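You operate a simulated robot arm through the tools that you are given. There is no shell and no other tool.

You are at the controls of a simulated robot arm. One attempt, no reset.

TASK
Set the controls near the top of the steel bench. At the end: the right stop knob is turned to locked; the carriage knob is turned to locked; the left stop knob is turned to locked; the water box cover is set to open; whatever was shut is shut again. Leave all else as you found it, and nothing knocked over.

It is judged by the outcome, as a careful person would: the job done as asked, and still so three seconds after it is handed in. It fails if anything else is knocked over, pushed out of place, dropped, spilled or broken. A push-on lid holds only when it is set on centred and level and pressed home; a screw cap is set on level and turned clockwise until tight.

THE ROBOT
A 7-joint arm with a two-finger parallel gripper, fixed in place. Base frame: the origin is at the foot of the arm, x ahead of it, y to its left, z up; the work surface is at about z = 0.8. Lengths are in m, angles in rad, forces in N, time in s.
Its first joint turns from -2.601 to 2.601 rad. Payload 3.43 kg.
Tool frame: the origin (TCP) lies between the finger pads and is the grasp point; the fingertips stand 0.03 m ahead of it; z points along the fingers, y is the line along which they close. The gripper opens to 0.094 m. The fingers are 0.028 m wide and 0.01 m thick; the gripper's body (0.05 by 0.096 m) begins 0.055 m behind the TCP.
Orientation is that of the tool frame in the base frame, as [roll, pitch, yaw] about the fixed x, y, z axes, in that order (R = Rz(yaw) Ry(pitch) Rx(roll)). With the fingers straight down and closing along the base's y, the tool's x points along the base's -x, its y along +y and its z along -z.

THE INTERFACE
- The arm moves only by the tool apply_moves. Its argument "steps" is a list of rows, each a list of 7 numbers: the shift along the base's x, y, z in units of 100 mm (1.0 is 100 mm), then the turn, a rotation vector about the base's x, y, z in units of 120 degrees (1.0 is 120 degrees), then the finger opening in cm, from 0 to 9.4. In form: [[x, y, z, ax, ay, az, fingers], ...]. A call has 1 to 20 rows; each row is the pose to reach, as a shift and turn from the pose commanded when the call began. A call with a number of a shift or a turn outside -1 to 1 is refused whole. Each row takes 0.2 s and may step no farther than 0.05 m and 0.15 rad from the row before; otherwise, or with a gripper value out of range, the whole call is refused. A pose out of reach is approached as far as the arm can. The call stops where the force on the tool passes 40 N (or 10 N more than at its start, if that is more) or the arm is blocked; 0.2 s more then pass. The fingers move at their own pace (about 0.045 m/s each) and stop on an object; they squeeze with about 28 N. The grip force told is the motor's: it shows also when the fingers shut on nothing. Time passes only in rows, and 0.2 s behind the last, so rows that repeat a pose let the fingers close. It gives the time, the measured TCP pose, the force on the tool (base axes), the opening and the grip force at its end, in the units of the frame above (readings bear some noise), with the torque about the TCP (base axes, N m) and any sound that the robot's microphone picked up.
- Cameras (640 x 400 px; columns grow to the right, rows downward): "scene" is fixed at [0.0451, -0.5063, 1.5886]; the picture's right is [-0.06, -1.00, 0.00], its down [-0.70, 0.04, -0.71] and it looks along [0.71, -0.05, -0.70] (base axes); focal length 333 px, centre (320, 200). "wrist" rides on the gripper at [0.076, 0.014, -0.102] in the tool frame; the picture's right is [-0.18, 0.98, 0.00], its down [-0.75, -0.14, -0.64] and it looks along [-0.63, -0.12, 0.77] (tool axes); focal length 243 px, centre (320, 200). There is no depth. A picture from a camera that has moved, and an enlarged one, comes with that camera's place and axes in the base frame and with its lens. The place of the scene camera against the robot may be out by one fixed shift of up to 0.012 m in any direction.
- capture(camera): a new picture of that camera. No time passes.
- inspect(camera, box): a new picture of the part [left, top, right, bottom] of that camera's present view, enlarged. No time passes.
- finish_job(): hands the job in; it is judged then, once.

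Nothing tells you positions but the pictures and the camera data. Unless the task says otherwise, let go and move clear before handing in.

The tools are called as name(argument=value, ...) on one line, values as JSON. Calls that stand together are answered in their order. apply_moves: Moves the arm, as the interface text tells. Its arguments: {"type":"object","properties":{"steps":{"type":"array","items":{"type":"array","items":{"type":"number"}}}},"required":["steps"]} The other tools are called the same way: capture (camera) takes a picture; inspect (camera, box) takes an enlarged picture of a part of a camera's view; finish_job () hands the job in.

At the start:

```text
time: 0.0
tcp_pos: [0.7455, -0.6469, 1.1895]
tcp_rot: [-3.141, 0.0, 3.14]
contact_force: [0.3, -0.7, 0.5]
ft_torque: [-0.04, 0.02, -0.01]
gripper_width: 0.094
finger_force: 0.0
```

scene: 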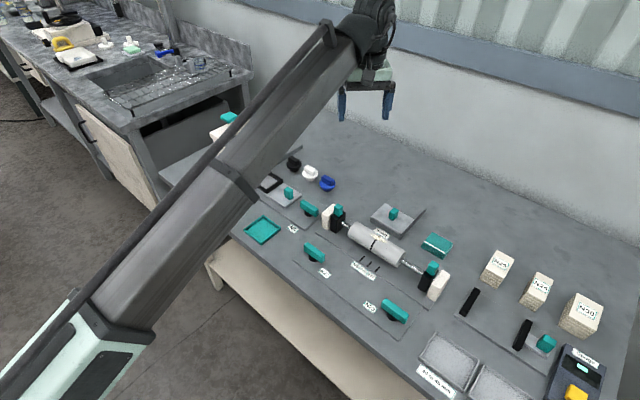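
wrist: 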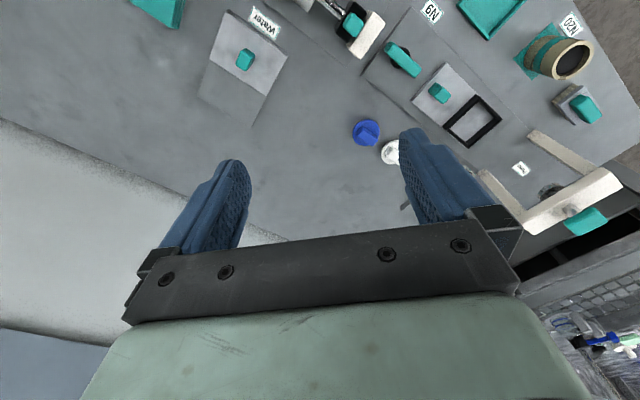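

The bench holds many teal-handled controls, a carriage on a rail and some boxes. I'll enlarge the views first so I can read the labels.

inspect(camera="scene", box=[220, 140, 440, 278])

inspect(camera="scene", box=[280, 220, 440, 320])

inspect(camera="scene", box=[400, 220, 640, 400])

inspect(camera="wrist", box=[320, 0, 640, 200])

inspect(camera="wrist", box=[120, 0, 440, 200])

```text
2.90 times, centred on (330, 209) of scene
camera zoom: at [0.0451, -0.5063, 1.5886], right [-0.06, -1.0, 0.0], down [-0.7, 0.04, -0.71], along [0.71, -0.05, -0.7], focal length 966 px, centre (291, 174)
```

zoom: 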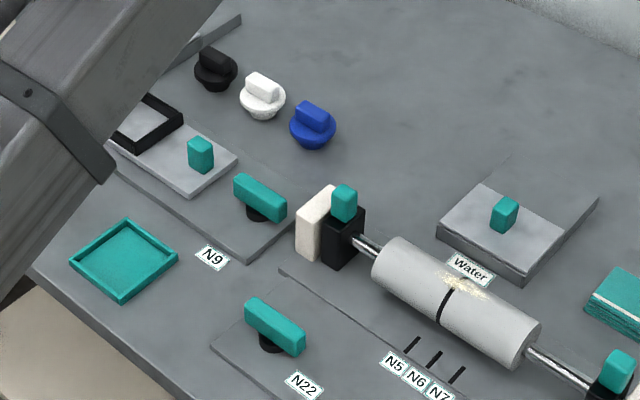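

```text
4.00 times, centred on (360, 270) of scene
camera zoom: at [0.0451, -0.5063, 1.5886], right [-0.06, -1.0, 0.0], down [-0.7, 0.04, -0.71], along [0.71, -0.05, -0.7], focal length 1333 px, centre (160, -80)
```

zoom: 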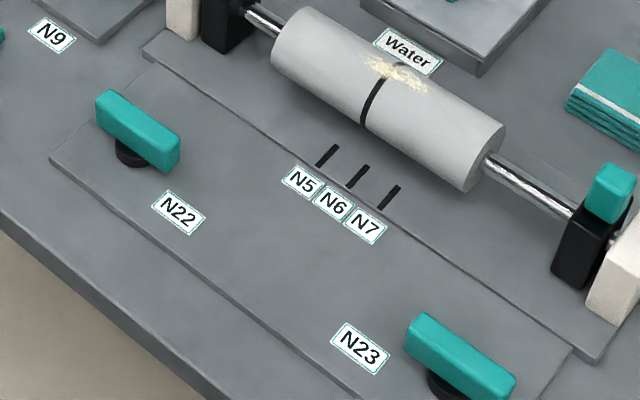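

```text
2.22 times, centred on (520, 310) of scene
camera zoom: at [0.0451, -0.5063, 1.5886], right [-0.06, -1.0, 0.0], down [-0.7, 0.04, -0.71], along [0.71, -0.05, -0.7], focal length 740 px, centre (-124, -44)
```

zoom: 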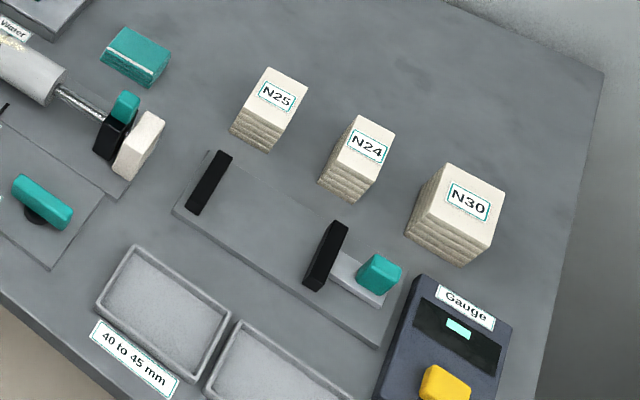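

```text
2.00 times, centred on (480, 100) of wrist
camera zoom: at [0.6684, -0.6334, 1.2934], right [0.19, 0.98, 0.0], down [0.75, -0.14, 0.64], along [0.63, -0.12, -0.77], focal length 485 px, centre (0, 400)
```

zoom: 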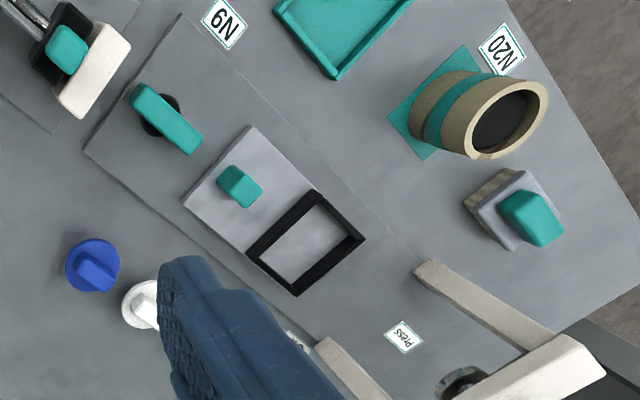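

```text
2.00 times, centred on (280, 100) of wrist
camera zoom: at [0.6684, -0.6334, 1.2934], right [0.19, 0.98, 0.0], down [0.75, -0.14, 0.64], along [0.63, -0.12, -0.77], focal length 485 px, centre (400, 400)
```

zoom: 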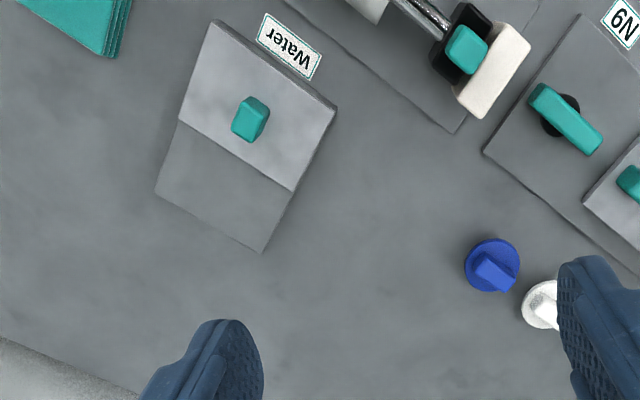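

The controls stand along a bench set at about 45° to the base. I'll raise the arm, turn it to face the bench squarely and look again from several places.

apply_moves(steps=[[-0.16, 0, 0.1, 0, 0, -0.0625, 9.4], [-0.33, 0, 0.2, 0, 0, -0.125, 9.4], [-0.5, 0, 0.3, 0, 0, -0.1875, 9.4], [-0.66, 0, 0.4, 0, 0, -0.25, 9.4], [-0.83, 0, 0.5, 0, 0, -0.3125, 9.4], [-1, 0, 0.6, 0, 0, -0.375, 9.4]])

capture(camera="wrist")

capture(camera="scene")

```text
time: 0.8
tcp_pos: [0.7051, -0.6489, 1.2156]
tcp_rot: [-3.139, 0.007, 2.807]
contact_force: [0.3, -0.2, -1.3]
ft_torque: [-0.02, 0.0, -0.01]
gripper_width: 0.094
finger_force: 0.0
stopped in row 3: the force on the tool passed its limit at 54 N (the readings are from after the stop); the commanded pose is now the measured one
```

```text
taken
camera wrist: at [0.6347, -0.6097, 1.3182], right [0.5, 0.87, 0.0], down [0.66, -0.38, 0.65], along [0.56, -0.32, -0.76], focal length 243 px, centre (320, 200)
```

wrist: 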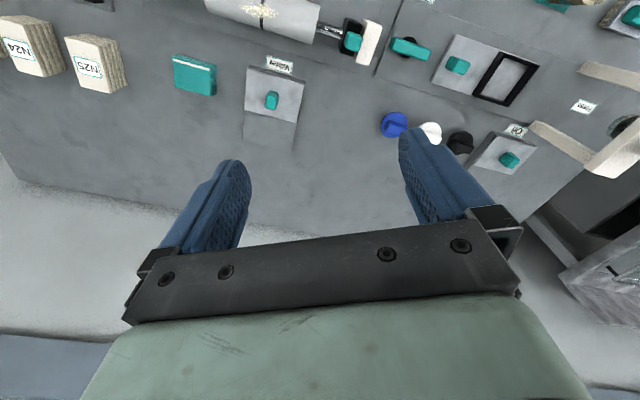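

```text
taken
```

scene: 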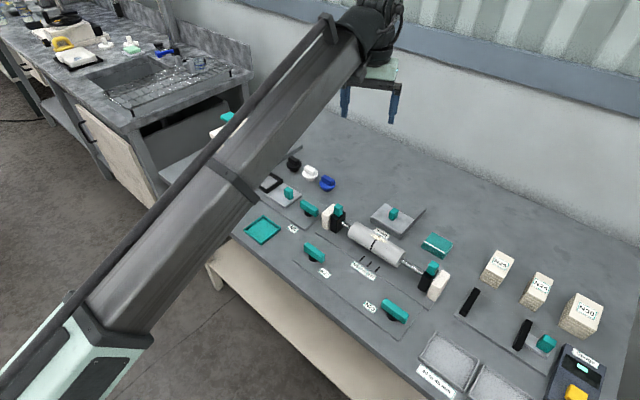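

The stop may have been the hand touching the wall behind the bench. I'll back off toward the base slowly before turning any more.

apply_moves(steps=[[-0.1, 0.1, 0, 0, 0, 0, 9.4], [-0.25, 0.25, 0, 0, 0, 0, 9.4], [-0.4, 0.4, 0, 0, 0, 0, 9.4], [-0.55, 0.55, 0, 0, 0, 0, 9.4], [-0.7, 0.7, 0, 0, 0, 0, 9.4], [-0.85, 0.85, 0, 0, 0, 0, 9.4], [-1, 1, 0, 0, 0, 0, 9.4]])

apply_moves(steps=[[-0.1, 0.1, 0, 0, 0, -0.04, 9.4], [-0.2, 0.2, 0, 0, 0, -0.08, 9.4], [-0.3, 0.3, 0, 0, 0, -0.12, 9.4], [-0.4, 0.4, 0, 0, 0, -0.16, 9.4], [-0.5, 0.5, 0, 0, 0, -0.2, 9.4], [-0.5, 0.5, 0, 0, 0, -0.22, 9.4]])

capture(camera="wrist")

capture(camera="scene")

```text
time: 1.4
tcp_pos: [0.6857, -0.6301, 1.2161]
tcp_rot: [-3.136, 0.017, 2.809]
contact_force: [6.1, -5.0, -14.4]
ft_torque: [-0.12, -0.02, 0.0]
gripper_width: 0.0938
finger_force: 0.1
stopped in row 2: the force on the tool passed its limit at 47 N (the readings are from after the stop); the commanded pose is now the measured one
```

```text
time: 1.7
tcp_pos: [0.6831, -0.628, 1.2162]
tcp_rot: [-3.131, 0.021, 2.787]
contact_force: [2.8, 0.1, -3.3]
ft_torque: [-0.19, 0.18, -0.2]
gripper_width: 0.0938
finger_force: 0.1
stopped in row 1: the force on the tool passed its limit at 50 N (the readings are from after the stop); the commanded pose is now the measured one
```

```text
taken
camera wrist: at [0.6139, -0.5871, 1.318], right [0.51, 0.86, -0.01], down [0.65, -0.38, 0.66], along [0.56, -0.34, -0.75], focal length 243 px, centre (320, 200)
```

wrist: 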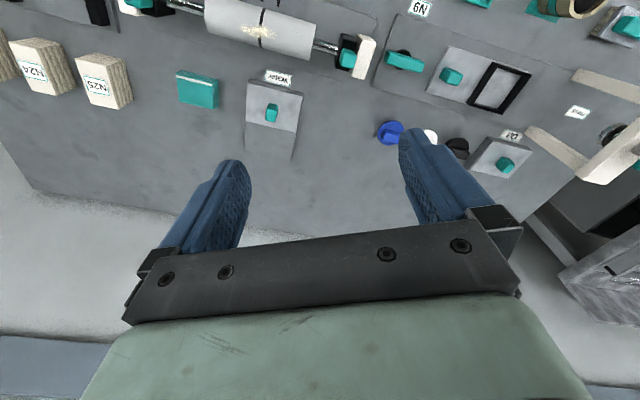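

```text
taken
```

scene: 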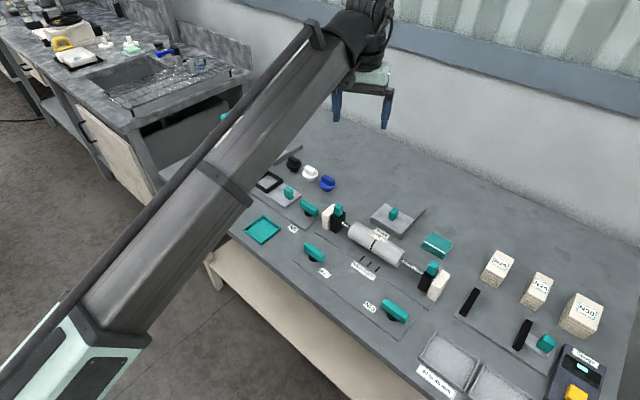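

The stops look like jolts from an arm stretched nearly straight, so I'll go on in much smaller steps.

apply_moves(steps=[[-0.03, 0.03, 0, 0, 0, 0, 9.4], [-0.06, 0.06, 0, 0, 0, 0, 9.4], [-0.1, 0.1, 0, 0, 0, 0, 9.4], [-0.15, 0.15, 0, 0, 0, 0, 9.4], [-0.2, 0.2, 0, 0, 0, 0, 9.4], [-0.26, 0.26, 0, 0, 0, 0, 9.4], [-0.33, 0.33, 0, 0, 0, 0, 9.4], [-0.4, 0.4, 0, 0, 0, 0, 9.4], [-0.48, 0.48, 0, 0, 0, 0, 9.4], [-0.56, 0.56, 0, 0, 0, 0, 9.4], [-0.64, 0.64, 0, 0, 0, 0, 9.4], [-0.72, 0.72, 0, 0, 0, 0, 9.4], [-0.8, 0.8, 0, 0, 0, 0, 9.4], [-0.88, 0.88, 0, 0, 0, 0, 9.4], [-0.96, 0.96, 0, 0, 0, 0, 9.4], [-1, 1, 0, 0, 0, 0, 9.4]])

```text
time: 2.6
tcp_pos: [0.671, -0.6165, 1.2157]
tcp_rot: [-3.131, 0.029, 2.789]
contact_force: [6.2, -5.3, -13.7]
ft_torque: [-0.03, -0.14, 0.05]
gripper_width: 0.0939
finger_force: 0.2
stopped in row 4: the force on the tool passed its limit at 43 N (the readings are from after the stop); the commanded pose is now the measured one
```

I'll check the resting force, then try a very slow move straight down.

apply_moves(steps=[[0, 0, 0, 0, 0, 0, 9.4], [0, 0, 0, 0, 0, 0, 9.4], [0, 0, 0, 0, 0, 0, 9.4]])

apply_moves(steps=[[0, 0, -0.03, 0, 0, 0, 9.4], [0, 0, -0.06, 0, 0, 0, 9.4], [0, 0, -0.1, 0, 0, 0, 9.4], [0, 0, -0.15, 0, 0, 0, 9.4], [0, 0, -0.2, 0, 0, 0, 9.4], [0, 0, -0.26, 0, 0, 0, 9.4], [0, 0, -0.32, 0, 0, 0, 9.4]])

```text
time: 3.4
tcp_pos: [0.6702, -0.616, 1.2166]
tcp_rot: [-3.128, 0.023, 2.789]
contact_force: [9.2, -8.6, -23.2]
ft_torque: [-0.16, -0.54, 0.14]
gripper_width: 0.0939
finger_force: 0.0
```

```text
time: 5.0
tcp_pos: [0.6709, -0.6173, 1.1846]
tcp_rot: [-3.129, 0.024, 2.789]
contact_force: [-0.2, 0.2, -0.3]
ft_torque: [0.02, 0.0, 0.03]
gripper_width: 0.0941
finger_force: 0.0
```

The resting force pushed down and outward and went away as I lowered. So the hand was touching the forearm, and I'll lower further and then back off.

apply_moves(steps=[[0, 0, -0.1, 0, 0, 0, 9.4], [0, 0, -0.25, 0, 0, 0, 9.4], [0, 0, -0.4, 0, 0, 0, 9.4], [0, 0, -0.55, 0, 0, 0, 9.4], [-0.05, 0.05, -0.65, 0, 0, 0, 9.4], [-0.12, 0.12, -0.7, 0, 0, 0, 9.4], [-0.2, 0.2, -0.75, 0, 0, 0, 9.4], [-0.3, 0.3, -0.8, 0, 0, 0, 9.4], [-0.4, 0.4, -0.85, 0, 0, 0, 9.4], [-0.5, 0.5, -0.85, 0, 0, 0, 9.4], [-0.6, 0.6, -0.85, 0, 0, 0, 9.4]])

capture(camera="wrist")

capture(camera="scene")

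```text
time: 7.4
tcp_pos: [0.6108, -0.5542, 1.0997]
tcp_rot: [-3.13, 0.024, 2.788]
contact_force: [0.8, 0.3, 0.7]
ft_torque: [0.05, 0.01, 0.0]
gripper_width: 0.0939
finger_force: 0.1
```

```text
taken
camera wrist: at [0.5415, -0.5136, 1.2002], right [0.51, 0.86, -0.01], down [0.65, -0.38, 0.66], along [0.57, -0.34, -0.75], focal length 243 px, centre (320, 200)
```

wrist: 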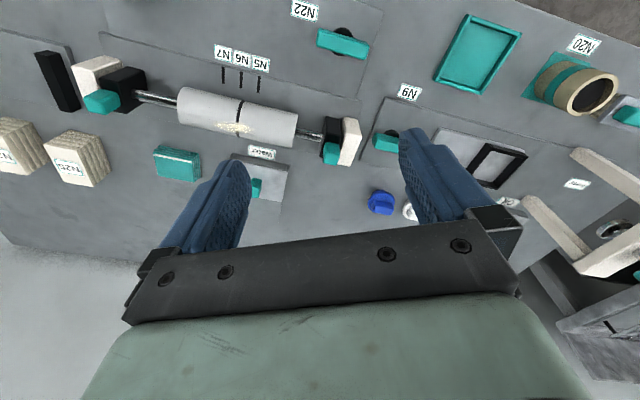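

```text
taken
```

scene: 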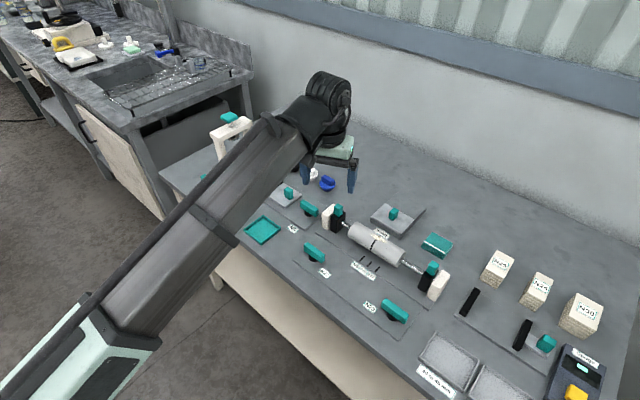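

The view is clear here. I'll enlarge parts of this view.

inspect(camera="wrist", box=[360, 60, 640, 235])

inspect(camera="wrist", box=[60, 0, 400, 212])

inspect(camera="scene", box=[0, 0, 260, 160])

inspect(camera="scene", box=[160, 90, 360, 215])

```text
2.29 times, centred on (500, 148) of wrist
camera zoom: at [0.5415, -0.5136, 1.2002], right [0.51, 0.86, -0.01], down [0.65, -0.38, 0.66], along [0.57, -0.34, -0.75], focal length 555 px, centre (-91, 320)
```

zoom: 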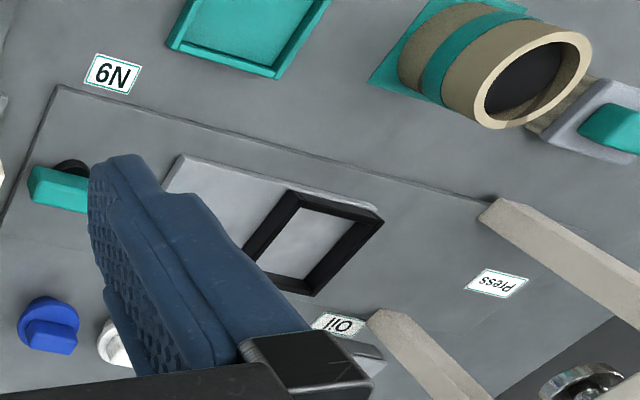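

```text
1.88 times, centred on (230, 106) of wrist
camera zoom: at [0.5415, -0.5136, 1.2002], right [0.51, 0.86, -0.01], down [0.65, -0.38, 0.66], along [0.57, -0.34, -0.75], focal length 457 px, centre (489, 377)
```

zoom: 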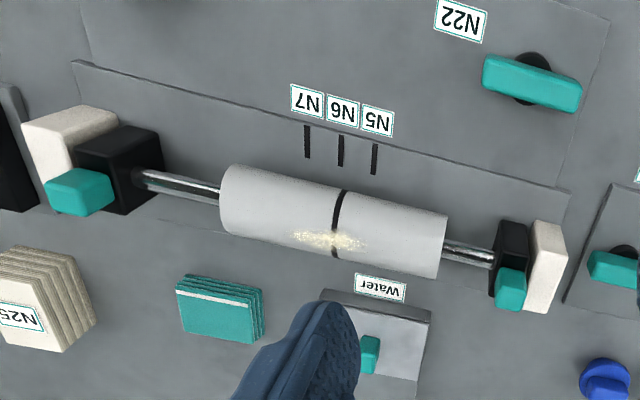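

```text
2.46 times, centred on (130, 80) of scene
camera zoom: at [0.0451, -0.5063, 1.5886], right [-0.06, -1.0, 0.0], down [-0.7, 0.04, -0.71], along [0.71, -0.05, -0.7], focal length 820 px, centre (788, 495)
```

zoom: 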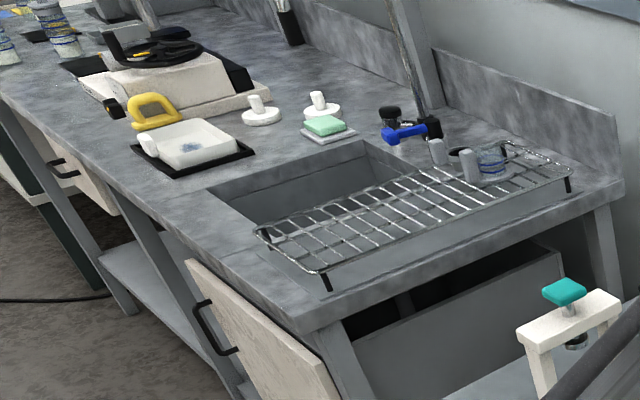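

```text
3.20 times, centred on (260, 152) of scene
camera zoom: at [0.0451, -0.5063, 1.5886], right [-0.06, -1.0, 0.0], down [-0.7, 0.04, -0.71], along [0.71, -0.05, -0.7], focal length 1066 px, centre (512, 352)
```

zoom: 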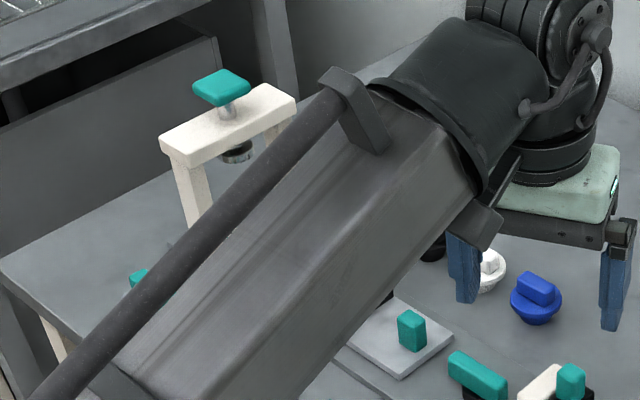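

Besides the covers there are three real turn knobs: N22, N23 and N9. I'll turn square to the bench and look at each knob from close by for marks.

apply_moves(steps=[[-0.06, 0.1, 0, 0, 0, -0.03, 9.4], [-0.12, 0.2, 0, 0, 0, -0.06, 9.4], [-0.18, 0.3, 0, 0, 0, -0.09, 9.4], [-0.24, 0.4, 0, 0, 0, -0.12, 9.4], [-0.3, 0.5, 0, 0, 0, -0.15, 9.4], [-0.36, 0.6, 0, 0, 0, -0.18, 9.4], [-0.42, 0.7, 0, 0, 0, -0.206, 9.4], [-0.48, 0.8, -0.05, 0, 0, -0.206, 9.4], [-0.54, 0.9, -0.1, 0, 0, -0.206, 9.4], [-0.6, 1, -0.15, 0, 0, -0.206, 9.4]])

capture(camera="wrist")

capture(camera="scene")

```text
time: 9.6
tcp_pos: [0.5505, -0.4558, 1.0846]
tcp_rot: [-3.128, 0.025, 2.357]
contact_force: [0.8, 0.9, -1.0]
ft_torque: [-0.02, 0.0, -0.03]
gripper_width: 0.094
finger_force: 0.0
```

```text
taken
camera wrist: at [0.5044, -0.3895, 1.1849], right [0.82, 0.57, -0.01], down [0.43, -0.62, 0.66], along [0.37, -0.55, -0.75], focal length 243 px, centre (320, 200)
```

wrist: 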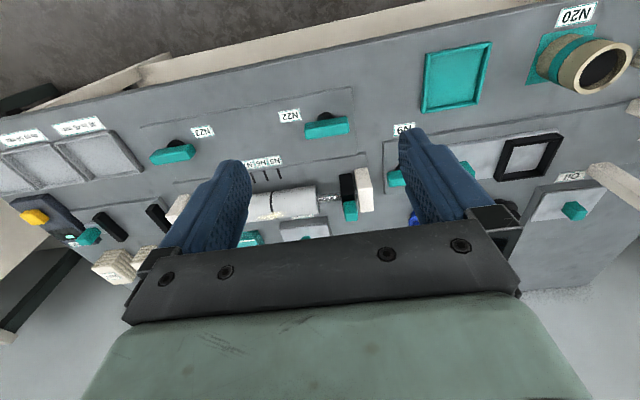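

```text
taken
```

scene: 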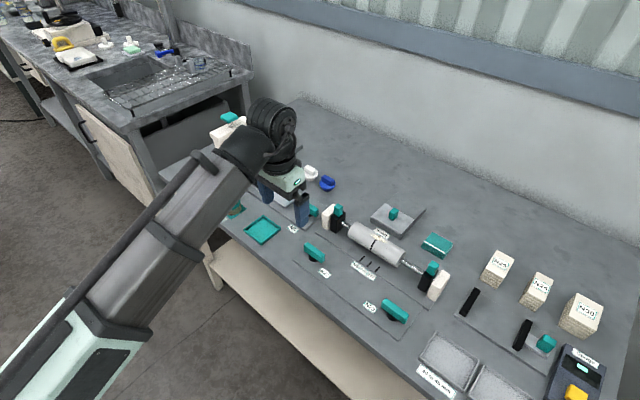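

inspect(camera="wrist", box=[110, 60, 430, 260])

inspect(camera="wrist", box=[0, 100, 200, 225])

inspect(camera="wrist", box=[280, 70, 440, 170])

inspect(camera="wrist", box=[440, 80, 640, 205])

```text
2.00 times, centred on (270, 160) of wrist
camera zoom: at [0.5044, -0.3895, 1.1849], right [0.82, 0.57, -0.01], down [0.43, -0.62, 0.66], along [0.37, -0.55, -0.75], focal length 485 px, centre (420, 280)
```

zoom: 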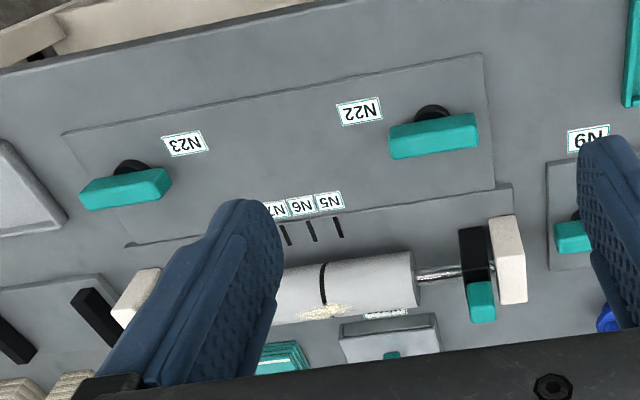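

```text
3.20 times, centred on (100, 162) of wrist
camera zoom: at [0.5044, -0.3895, 1.1849], right [0.82, 0.57, -0.01], down [0.43, -0.62, 0.66], along [0.37, -0.55, -0.75], focal length 776 px, centre (1024, 320)
```

zoom: 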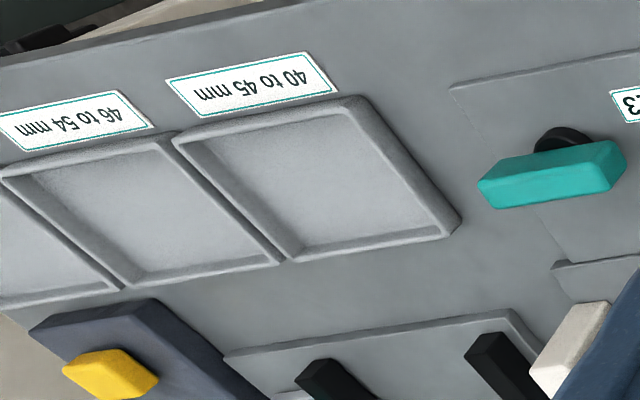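

```text
4.00 times, centred on (360, 120) of wrist
camera zoom: at [0.5044, -0.3895, 1.1849], right [0.82, 0.57, -0.01], down [0.43, -0.62, 0.66], along [0.37, -0.55, -0.75], focal length 970 px, centre (160, 520)
```

zoom: 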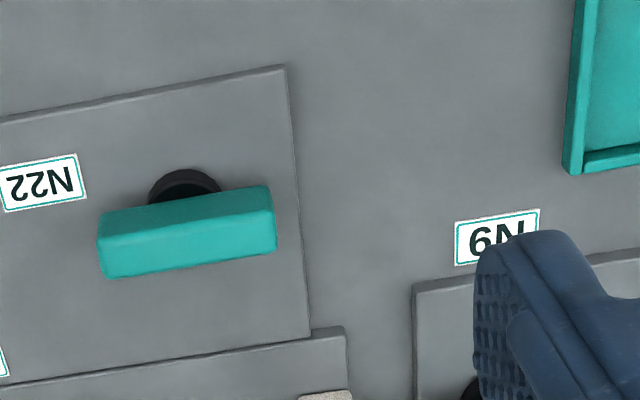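

```text
3.20 times, centred on (540, 142) of wrist
camera zoom: at [0.5044, -0.3895, 1.1849], right [0.82, 0.57, -0.01], down [0.43, -0.62, 0.66], along [0.37, -0.55, -0.75], focal length 776 px, centre (-384, 384)
```

zoom: 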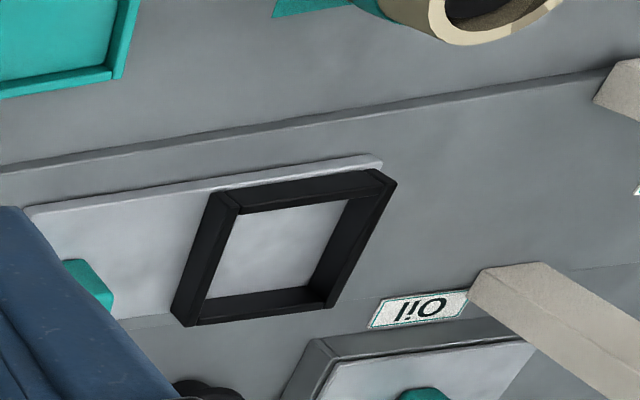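

No marks show yet. I'll drop the camera closer to N22 to fix its place and look for any lock marks.

apply_moves(steps=[[-0.02, 0.07, -0.2, 0, 0, 0, 9.4], [-0.04, 0.14, -0.4, 0, 0, 0, 9.4], [-0.07, 0.21, -0.6, 0, 0, 0, 9.4], [-0.1, 0.28, -0.8, 0, 0, 0, 9.4], [-0.115, 0.35, -1, 0, 0, 0, 9.4]])

capture(camera="wrist")

inspect(camera="wrist", box=[220, 100, 420, 225])

```text
time: 10.8
tcp_pos: [0.5387, -0.4209, 0.9842]
tcp_rot: [-3.129, 0.023, 2.36]
contact_force: [0.1, -0.2, 0.3]
ft_torque: [0.0, 0.01, 0.03]
gripper_width: 0.0942
finger_force: 0.2
```

```text
taken
camera wrist: at [0.493, -0.3546, 1.0852], right [0.82, 0.57, -0.01], down [0.43, -0.62, 0.66], along [0.37, -0.55, -0.75], focal length 243 px, centre (320, 200)
```

wrist: 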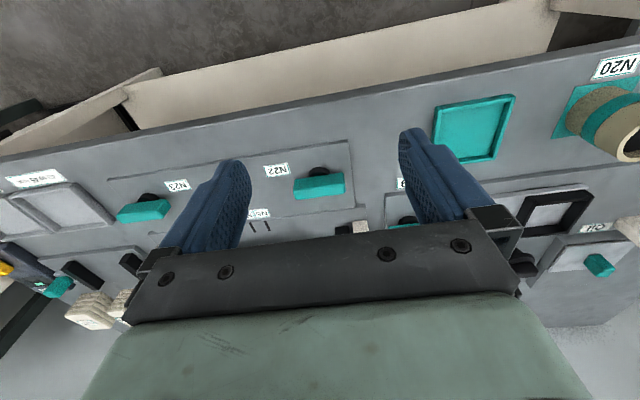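

```text
3.20 times, centred on (320, 162) of wrist
camera zoom: at [0.493, -0.3546, 1.0852], right [0.82, 0.57, -0.01], down [0.43, -0.62, 0.66], along [0.37, -0.55, -0.75], focal length 776 px, centre (320, 320)
```

zoom: 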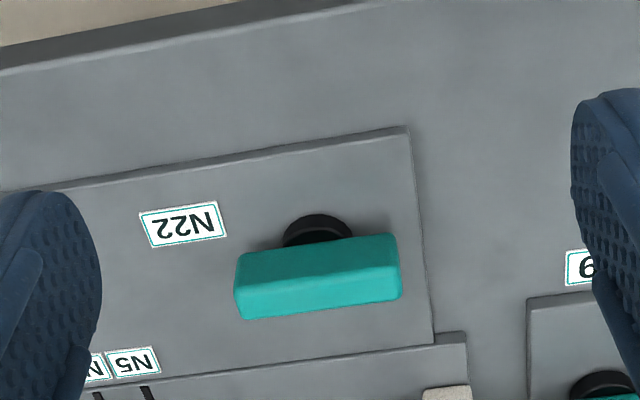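

N22's bar is about 67 mm long, at roughly (0.60, -0.52), with its top near z 0.846. The water box is farther out, around (0.72, -0.77), so I'll go and look at it closely.

apply_moves(steps=[[0.05, -0.1, 0.15, 0, 0, 0, 9.4], [0.1, -0.25, 0.3, 0, 0, 0, 9.4], [0.2, -0.45, 0.45, 0, 0, 0, 9.4], [0.3, -0.65, 0.6, 0, 0, 0, 9.4], [0.4, -0.85, 0.65, 0, 0, 0, 9.4], [0.5, -1, 0.65, 0, 0, 0, 9.4]])

apply_moves(steps=[[0.1, -0.2, 0, 0, 0, 0, 9.4], [0.2, -0.4, 0, 0, 0, 0, 9.4], [0.3, -0.6, 0, 0, 0, 0, 9.4]])

capture(camera="wrist")

inspect(camera="wrist", box=[240, 120, 400, 220])

inspect(camera="scene", box=[340, 180, 460, 255])

```text
time: 12.2
tcp_pos: [0.5901, -0.5205, 1.0502]
tcp_rot: [-3.132, 0.023, 2.356]
contact_force: [-0.3, -0.4, 0.1]
ft_torque: [-0.04, -0.03, -0.01]
gripper_width: 0.0941
finger_force: 0.0
```

```text
time: 13.0
tcp_pos: [0.62, -0.5814, 1.0499]
tcp_rot: [-3.129, 0.024, 2.359]
contact_force: [0.9, 0.8, 0.5]
ft_torque: [-0.02, 0.0, 0.02]
gripper_width: 0.0943
finger_force: 0.0
```

```text
taken
camera wrist: at [0.5735, -0.5149, 1.1503], right [0.82, 0.57, -0.01], down [0.43, -0.62, 0.66], along [0.37, -0.55, -0.75], focal length 243 px, centre (320, 200)
```

wrist: 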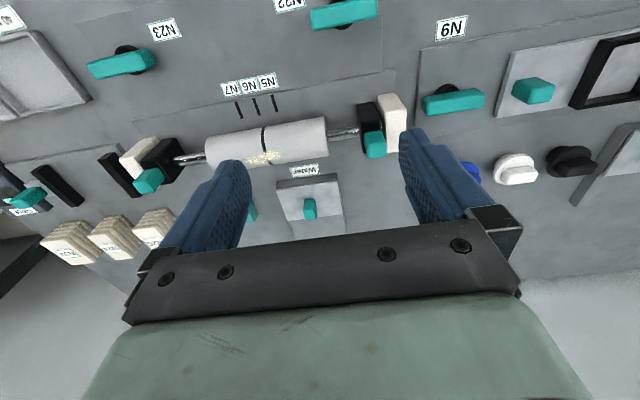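

```text
4.00 times, centred on (320, 170) of wrist
camera zoom: at [0.5735, -0.5149, 1.1503], right [0.82, 0.57, -0.01], down [0.43, -0.62, 0.66], along [0.37, -0.55, -0.75], focal length 970 px, centre (320, 320)
```

zoom: 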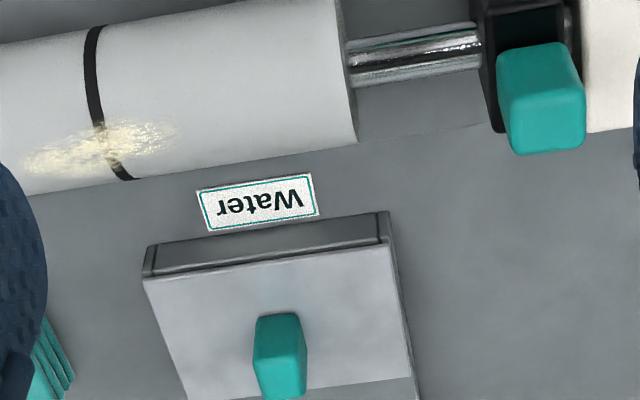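

```text
5.33 times, centred on (400, 218) of scene
camera zoom: at [0.0451, -0.5063, 1.5886], right [-0.06, -1.0, 0.0], down [-0.7, 0.04, -0.71], along [0.71, -0.05, -0.7], focal length 1777 px, centre (-107, 107)
```

zoom: 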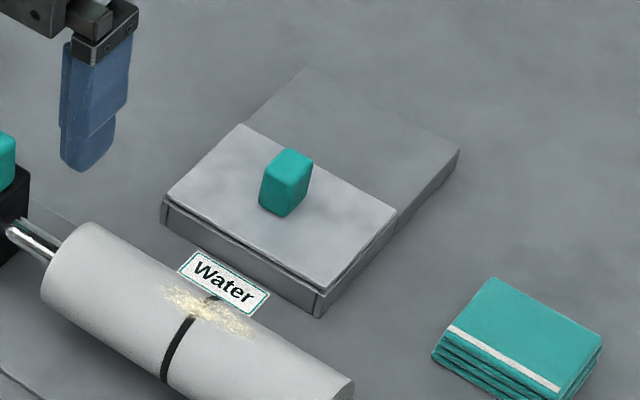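

The water cover covers the front half of its box and has a flat deck behind it, so it should slide backward to open. I'll measure N9, N23 and the stop heights from this view.

inspect(camera="wrist", box=[340, 40, 580, 190])

inspect(camera="wrist", box=[60, 10, 220, 110])

inspect(camera="scene", box=[290, 180, 350, 218])

inspect(camera="scene", box=[350, 250, 470, 325])

```text
2.67 times, centred on (460, 115) of wrist
camera zoom: at [0.5735, -0.5149, 1.1503], right [0.82, 0.57, -0.01], down [0.43, -0.62, 0.66], along [0.37, -0.55, -0.75], focal length 647 px, centre (-53, 427)
```

zoom: 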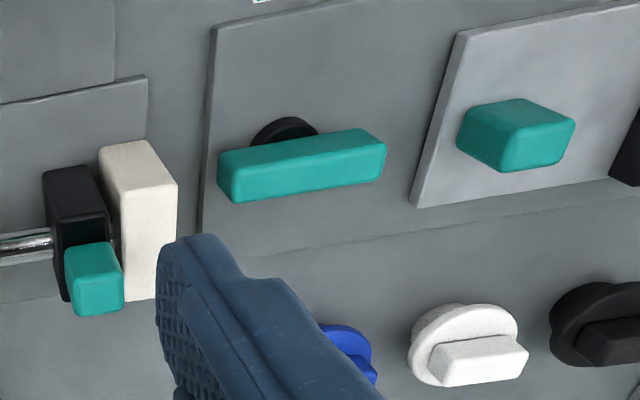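

```text
4.00 times, centred on (140, 60) of wrist
camera zoom: at [0.5735, -0.5149, 1.1503], right [0.82, 0.57, -0.01], down [0.43, -0.62, 0.66], along [0.37, -0.55, -0.75], focal length 970 px, centre (1040, 760)
```

zoom: 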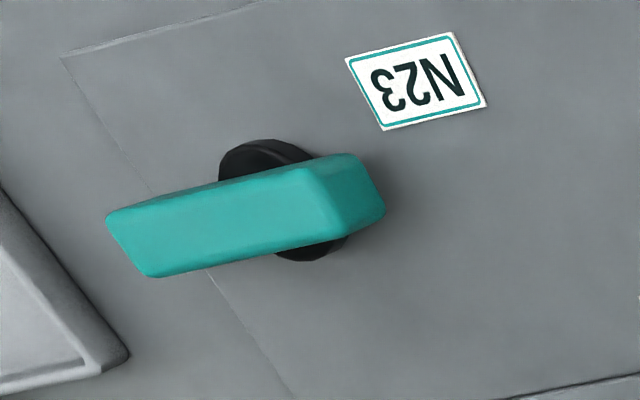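

```text
10.53 times, centred on (320, 199) of scene
camera zoom: at [0.0451, -0.5063, 1.5886], right [-0.06, -1.0, 0.0], down [-0.7, 0.04, -0.71], along [0.71, -0.05, -0.7], focal length 3508 px, centre (320, 210)
```

zoom: 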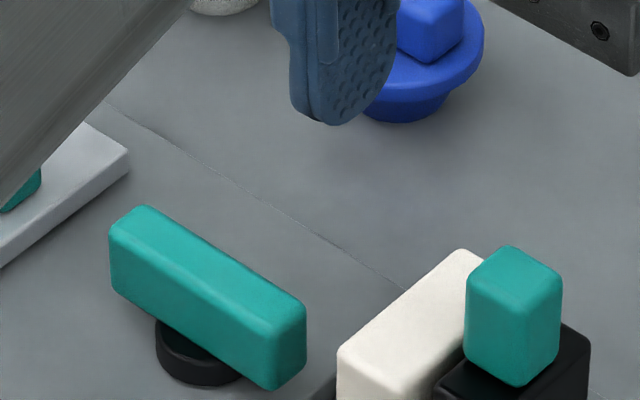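

```text
5.33 times, centred on (410, 288) of scene
camera zoom: at [0.0451, -0.5063, 1.5886], right [-0.06, -1.0, 0.0], down [-0.7, 0.04, -0.71], along [0.71, -0.05, -0.7], focal length 1777 px, centre (-160, -267)
```

zoom: 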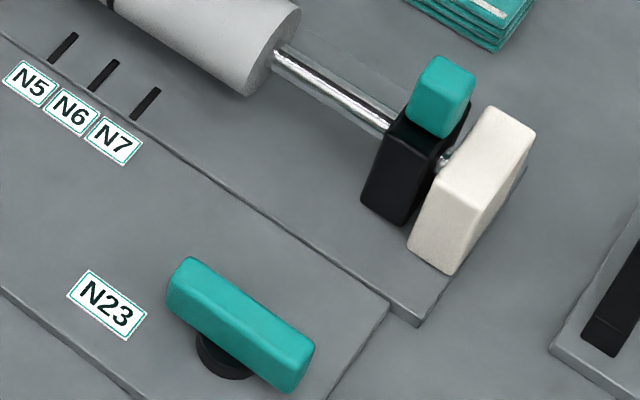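

I now have positions: N22 near (0.600, -0.518), N9 near (0.770, -0.508) and N23 near (0.420, -0.704), all with bars parallel to the bench. I'll hover over N22 with the fingers at the bar's ends and check the alignment.

apply_moves(steps=[[-0.04, 0.12, -0.2, 0.0041, 0.0013, 0, 9.4], [-0.08, 0.25, -0.4, 0.0082, 0.0026, 0, 9.4], [-0.12, 0.4, -0.6, 0.0123, 0.0039, 0, 9.4], [-0.16, 0.52, -0.8, 0.0123, 0.0039, 0, 9.4], [-0.2, 0.63, -1, 0.0123, 0.0039, 0, 9.4], [-0.2, 0.63, -1, 0.0123, 0.0039, 0, 9.4]])

capture(camera="wrist")

inspect(camera="wrist", box=[220, 100, 420, 225])

capture(camera="scene")

```text
time: 14.4
tcp_pos: [0.5992, -0.5167, 0.9493]
tcp_rot: [3.139, 0.001, 2.356]
contact_force: [-0.2, -0.4, -0.1]
ft_torque: [-0.04, 0.0, 0.01]
gripper_width: 0.0939
finger_force: 0.0
```

```text
taken
camera wrist: at [0.5539, -0.4543, 1.0526], right [0.82, 0.57, 0.0], down [0.43, -0.63, 0.64], along [0.36, -0.53, -0.77], focal length 243 px, centre (320, 200)
```

wrist: 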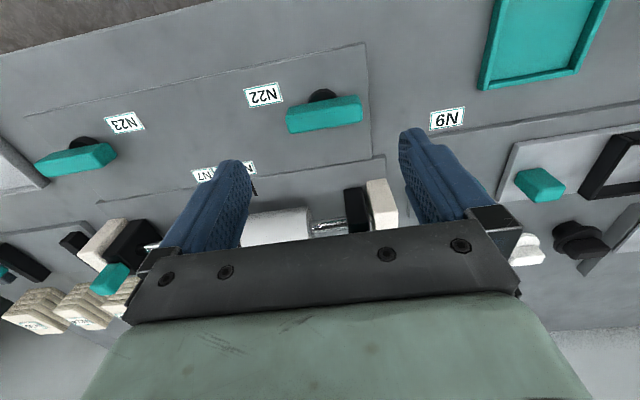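

```text
3.20 times, centred on (320, 162) of wrist
camera zoom: at [0.5539, -0.4543, 1.0526], right [0.82, 0.57, 0.0], down [0.43, -0.63, 0.64], along [0.36, -0.53, -0.77], focal length 776 px, centre (320, 320)
```

zoom: 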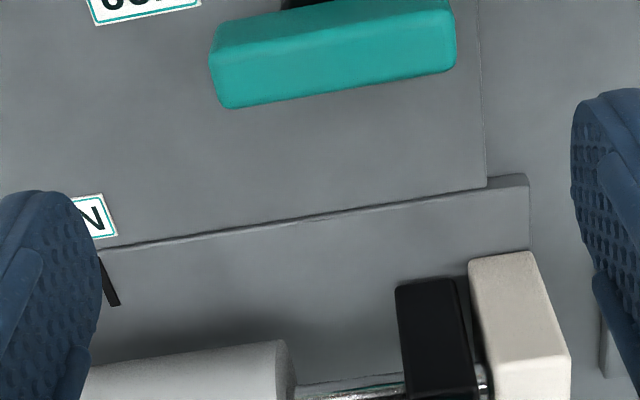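

```text
taken
```

scene: 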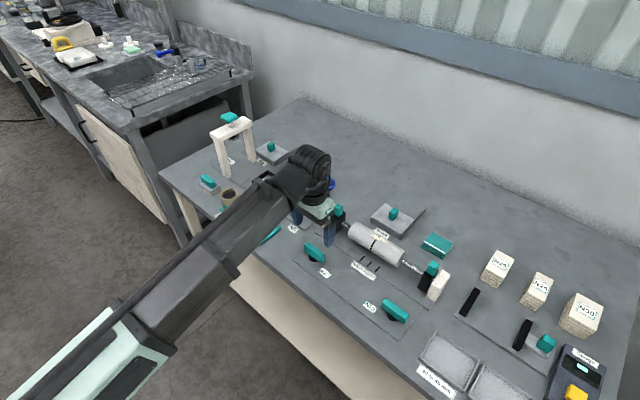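

The measurement is confirmed at (0.601, -0.5185). I'll descend so the fingers stand at the two ends of the bar, and close them.

apply_moves(steps=[[0.02, -0.02, -0.25, 0, 0, 0, 9.4], [0.02, -0.02, -0.5, 0, 0, 0, 9.4], [0.02, -0.02, -0.7, 0, 0, 0, 9.4], [0.02, -0.02, -0.85, 0, 0, 0, 9.4], [0.02, -0.02, -1, 0, 0, 0, 9.4], [0.02, -0.02, -1, 0, 0, 0, 9.4]])

capture(camera="wrist")

inspect(camera="scene", box=[270, 200, 370, 262])

```text
time: 15.8
tcp_pos: [0.6017, -0.52, 0.8489]
tcp_rot: [3.14, 0.001, 2.357]
contact_force: [0.2, -0.2, -0.3]
ft_torque: [0.02, 0.04, 0.01]
gripper_width: 0.0937
finger_force: 0.0
```

```text
taken
camera wrist: at [0.5559, -0.4568, 0.9526], right [0.82, 0.57, 0.0], down [0.43, -0.63, 0.64], along [0.36, -0.53, -0.77], focal length 243 px, centre (320, 200)
```

wrist: 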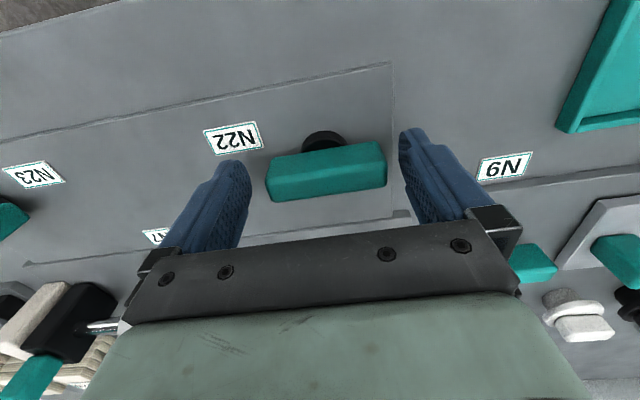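

```text
6.40 times, centred on (320, 231) of scene
camera zoom: at [0.0451, -0.5063, 1.5886], right [-0.06, -1.0, 0.0], down [-0.7, 0.04, -0.71], along [0.71, -0.05, -0.7], focal length 2133 px, centre (320, 2)
```

zoom: 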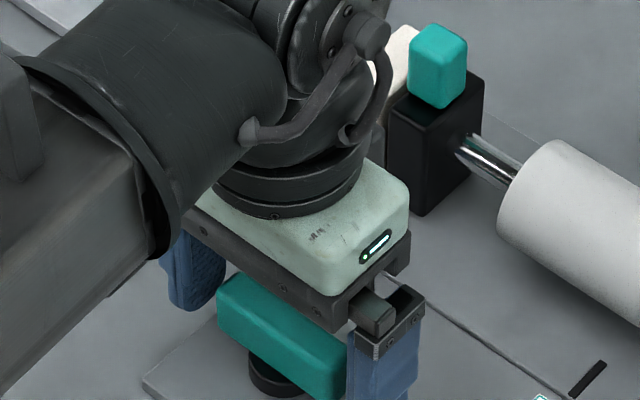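

The bar sits between the fingers. I'll close on it, then try a small clockwise turn and watch the torque.

apply_moves(steps=[[0, 0, 0, 0, 0, 0, 7], [0, 0, 0, 0, 0, 0, 6], [0, 0, 0, 0, 0, 0, 5.5], [0, 0, 0, 0, 0, 0, 5.5]])

apply_moves(steps=[[0, 0, 0, 0, 0, -0.03, 5.5], [0, 0, 0, 0, 0, -0.06, 5.5], [0, 0, 0, 0, 0, -0.06, 5.5]])

capture(camera="wrist")

```text
time: 16.8
tcp_pos: [0.6028, -0.519, 0.8503]
tcp_rot: [3.135, 0.001, 2.358]
contact_force: [18.0, 16.0, 18.9]
ft_torque: [0.49, -0.59, 0.04]
gripper_width: 0.0694
finger_force: 12.3
```

```text
time: 17.4
tcp_pos: [0.6019, -0.5171, 0.8506]
tcp_rot: [3.133, -0.003, 2.247]
contact_force: [3.5, 7.9, 9.0]
ft_torque: [0.11, 0.01, 0.27]
gripper_width: 0.07
finger_force: 12.7
stopped in row 3: the force on the tool passed its limit at 43 N (the readings are from after the stop); the commanded pose is now the measured one
```

```text
taken
camera wrist: at [0.5633, -0.4494, 0.9542], right [0.88, 0.47, 0.01], down [0.36, -0.68, 0.64], along [0.31, -0.56, -0.77], focal length 243 px, centre (320, 200)
```

wrist: 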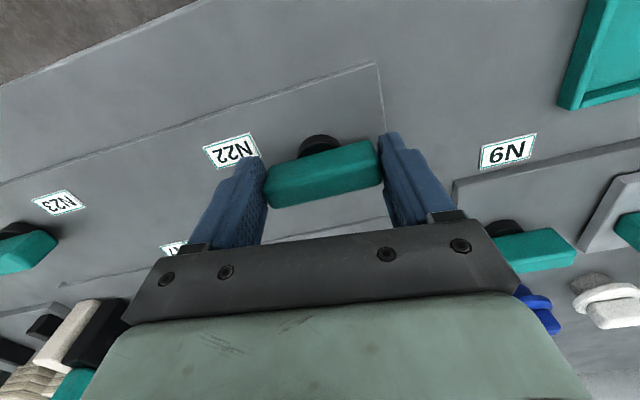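

The bar did not follow clockwise, so that side may be its end stop. I'll turn back and try counterclockwise.

apply_moves(steps=[[0.01, 0.01, 0, 0, 0, 0.03, 5.5], [0.02, 0.0, 0, 0, 0, 0.053, 5.5], [0.02, 0.0, 0, 0, 0, 0.053, 5.5]])

apply_moves(steps=[[0, 0, 0, 0, 0, 0.03, 5.5], [0, 0, 0, 0, 0, 0.06, 5.5], [0, 0, 0, 0, 0, 0.09, 5.5], [0, 0, 0, 0, 0, 0.09, 5.5]])

capture(camera="wrist")

```text
time: 18.2
tcp_pos: [0.6011, -0.5165, 0.8517]
tcp_rot: [3.134, -0.004, 2.356]
contact_force: [-18.8, 7.9, 15.7]
ft_torque: [-0.69, -0.39, -0.01]
gripper_width: 0.0692
finger_force: 44.6
```

```text
time: 19.2
tcp_pos: [0.6004, -0.5183, 0.8507]
tcp_rot: [3.137, -0.007, 2.547]
contact_force: [-36.5, -1.2, 16.8]
ft_torque: [0.01, -0.58, -0.06]
gripper_width: 0.0694
finger_force: 45.2
```

```text
taken
camera wrist: at [0.5449, -0.4641, 0.9543], right [0.7, 0.71, 0.0], down [0.55, -0.54, 0.64], along [0.45, -0.45, -0.77], focal length 243 px, centre (320, 200)
```

wrist: 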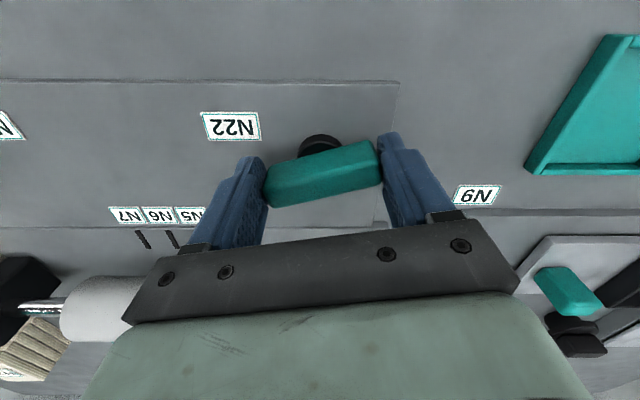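

The bar turned counterclockwise, so that is its free direction. I'll ease the side load and carry on turning in small steps.

apply_moves(steps=[[-0.02, -0.01, 0.01, 0, 0, 0, 5.5], [-0.03, -0.01, 0.02, 0, 0, 0, 5.5]])

apply_moves(steps=[[0, 0, 0, 0, 0, 0.04, 5.5], [0, 0, 0, 0, 0, 0.08, 5.5], [0, 0, 0, 0, 0, 0.12, 5.5], [0, 0, 0, 0, 0, 0.16, 5.5], [0, 0, 0, 0, 0, 0.16, 5.5]])

```text
time: 19.8
tcp_pos: [0.6005, -0.518, 0.8502]
tcp_rot: [3.132, -0.004, 2.548]
contact_force: [-12.1, 7.1, -14.7]
ft_torque: [-0.86, 1.93, 0.03]
gripper_width: 0.0691
finger_force: 45.2
```

```text
time: 21.0
tcp_pos: [0.6009, -0.5187, 0.8506]
tcp_rot: [3.135, -0.004, 2.882]
contact_force: [-10.8, 1.6, -30.5]
ft_torque: [-0.99, 0.63, 0.03]
gripper_width: 0.0691
finger_force: 44.9
```

It turns freely. I'll ease the vertical load and keep turning.

apply_moves(steps=[[0, 0, -0.01, 0, 0, 0.04, 5.5], [-0.01, 0, -0.01, 0, 0, 0.08, 5.5], [-0.01, 0, -0.01, 0, 0, 0.12, 5.5], [-0.01, 0, -0.01, 0, 0, 0.16, 5.5], [-0.01, 0, -0.01, 0, 0, 0.2, 5.5], [-0.01, 0, -0.01, 0, 0, 0.24, 5.5], [-0.01, 0, -0.01, 0, 0, 0.28, 5.5], [-0.01, 0, -0.01, 0, 0, 0.28, 5.5]])

capture(camera="wrist")

```text
time: 22.8
tcp_pos: [0.6014, -0.5205, 0.8522]
tcp_rot: [3.139, 0.0, -2.814]
contact_force: [8.4, -33.9, 9.8]
ft_torque: [-0.41, -0.5, -0.11]
gripper_width: 0.0691
finger_force: 44.6
```

```text
taken
camera wrist: at [0.5231, -0.5325, 0.9545], right [-0.14, 0.99, 0.0], down [0.76, 0.11, 0.64], along [0.63, 0.09, -0.77], focal length 243 px, centre (320, 200)
```

wrist: 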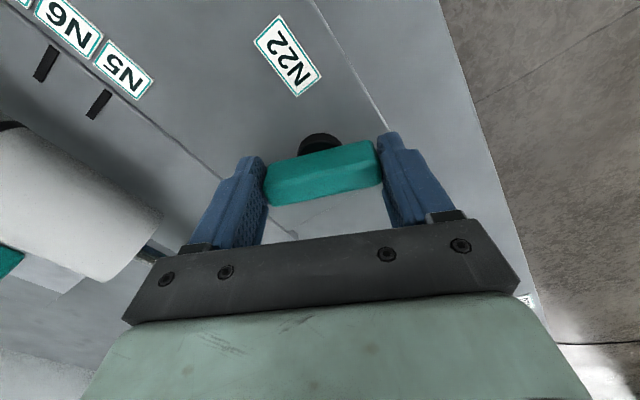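

It has turned 64° so far. I'll ease the side load and go on to 90°.

apply_moves(steps=[[0, -0.02, -0.01, 0, 0, 0, 5.5], [0.0, -0.025, -0.01, 0, 0, 0.03, 5.5], [0.0, -0.03, -0.01, 0, 0, 0.06, 5.5], [0.0, -0.03, -0.01, 0, 0, 0.09, 5.5], [0.0, -0.03, -0.01, 0, 0, 0.12, 5.5], [0.0, -0.03, -0.01, 0, 0, 0.15, 5.5], [0.0, -0.03, -0.01, 0, 0, 0.18, 5.5], [0.0, -0.03, -0.01, 0, 0, 0.2, 5.5], [0.0, -0.03, -0.01, 0, 0, 0.2, 5.5]])

capture(camera="wrist")

```text
time: 24.0
tcp_pos: [0.6013, -0.5218, 0.8514]
tcp_rot: [3.139, -0.002, -2.599]
contact_force: [-0.9, 2.9, 2.4]
ft_torque: [-0.5, -0.43, 0.03]
gripper_width: 0.0689
finger_force: 45.2
stopped in row 5: the force on the tool passed its limit at 48 N (the readings are from after the stop); the commanded pose is now the measured one
```

```text
taken
camera wrist: at [0.5273, -0.5495, 0.9541], right [-0.35, 0.94, 0.0], down [0.72, 0.27, 0.64], along [0.6, 0.23, -0.77], focal length 243 px, centre (320, 200)
```

wrist: 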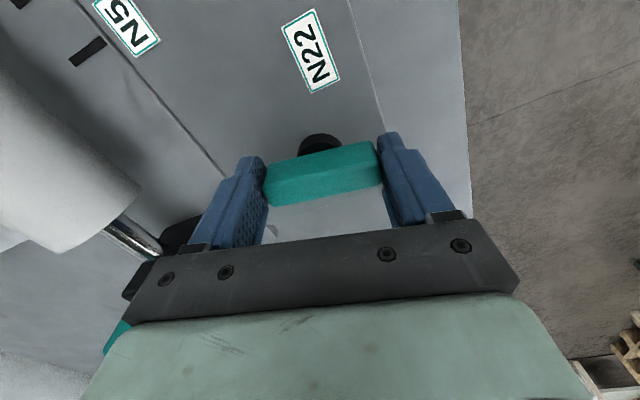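

The stop came from side load, which has now relaxed. I'll continue in smaller steps.

apply_moves(steps=[[0, 0, 0, 0, 0, 0.02, 5.5], [0, 0, 0, 0, 0, 0.04, 5.5], [0, 0, 0, 0, 0, 0.06, 5.5], [0, 0, 0, 0, 0, 0.08, 5.5], [0, 0, 0, 0, 0, 0.1, 5.5], [0, 0, 0, 0, 0, 0.1, 5.5]])

capture(camera="wrist")

```text
time: 25.4
tcp_pos: [0.6007, -0.5232, 0.851]
tcp_rot: [3.142, -0.001, -2.392]
contact_force: [0.6, -6.5, 9.2]
ft_torque: [-0.49, -0.31, -0.43]
gripper_width: 0.0683
finger_force: 45.3
```

```text
taken
camera wrist: at [0.5346, -0.565, 0.9541], right [-0.54, 0.84, 0.0], down [0.65, 0.41, 0.64], along [0.54, 0.34, -0.77], focal length 243 px, centre (320, 200)
```

wrist: 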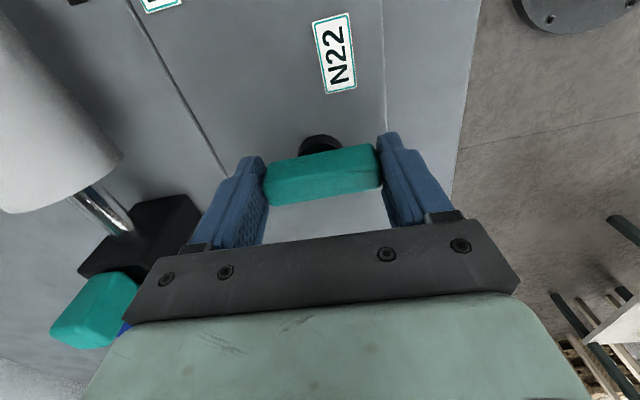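

It has turned 88° and resistance is starting. I'll add a few more degrees to feel for the end stop.

apply_moves(steps=[[0, 0, 0, 0, 0, 0.015, 5.5], [0, 0, 0, 0, 0, 0.03, 5.5], [0, 0, 0, 0, 0, 0.045, 5.5], [0, 0, 0, 0, 0, 0.045, 5.5]])

inspect(camera="wrist", box=[220, 100, 420, 225])

```text
time: 26.4
tcp_pos: [0.6016, -0.5234, 0.8509]
tcp_rot: [-3.139, 0.001, -2.297]
contact_force: [3.8, -17.6, 20.6]
ft_torque: [-0.42, -0.49, -2.07]
gripper_width: 0.0686
finger_force: 45.4
```

```text
3.20 times, centred on (320, 162) of wrist
camera zoom: at [0.5389, -0.5711, 0.954], right [-0.61, 0.79, 0.0], down [0.61, 0.47, 0.64], along [0.51, 0.39, -0.77], focal length 776 px, centre (320, 320)
```

zoom: 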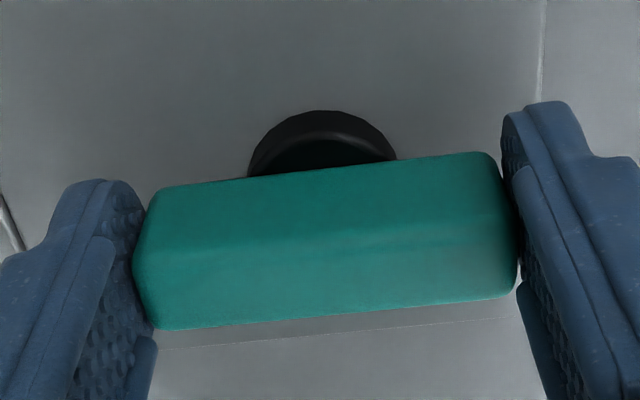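

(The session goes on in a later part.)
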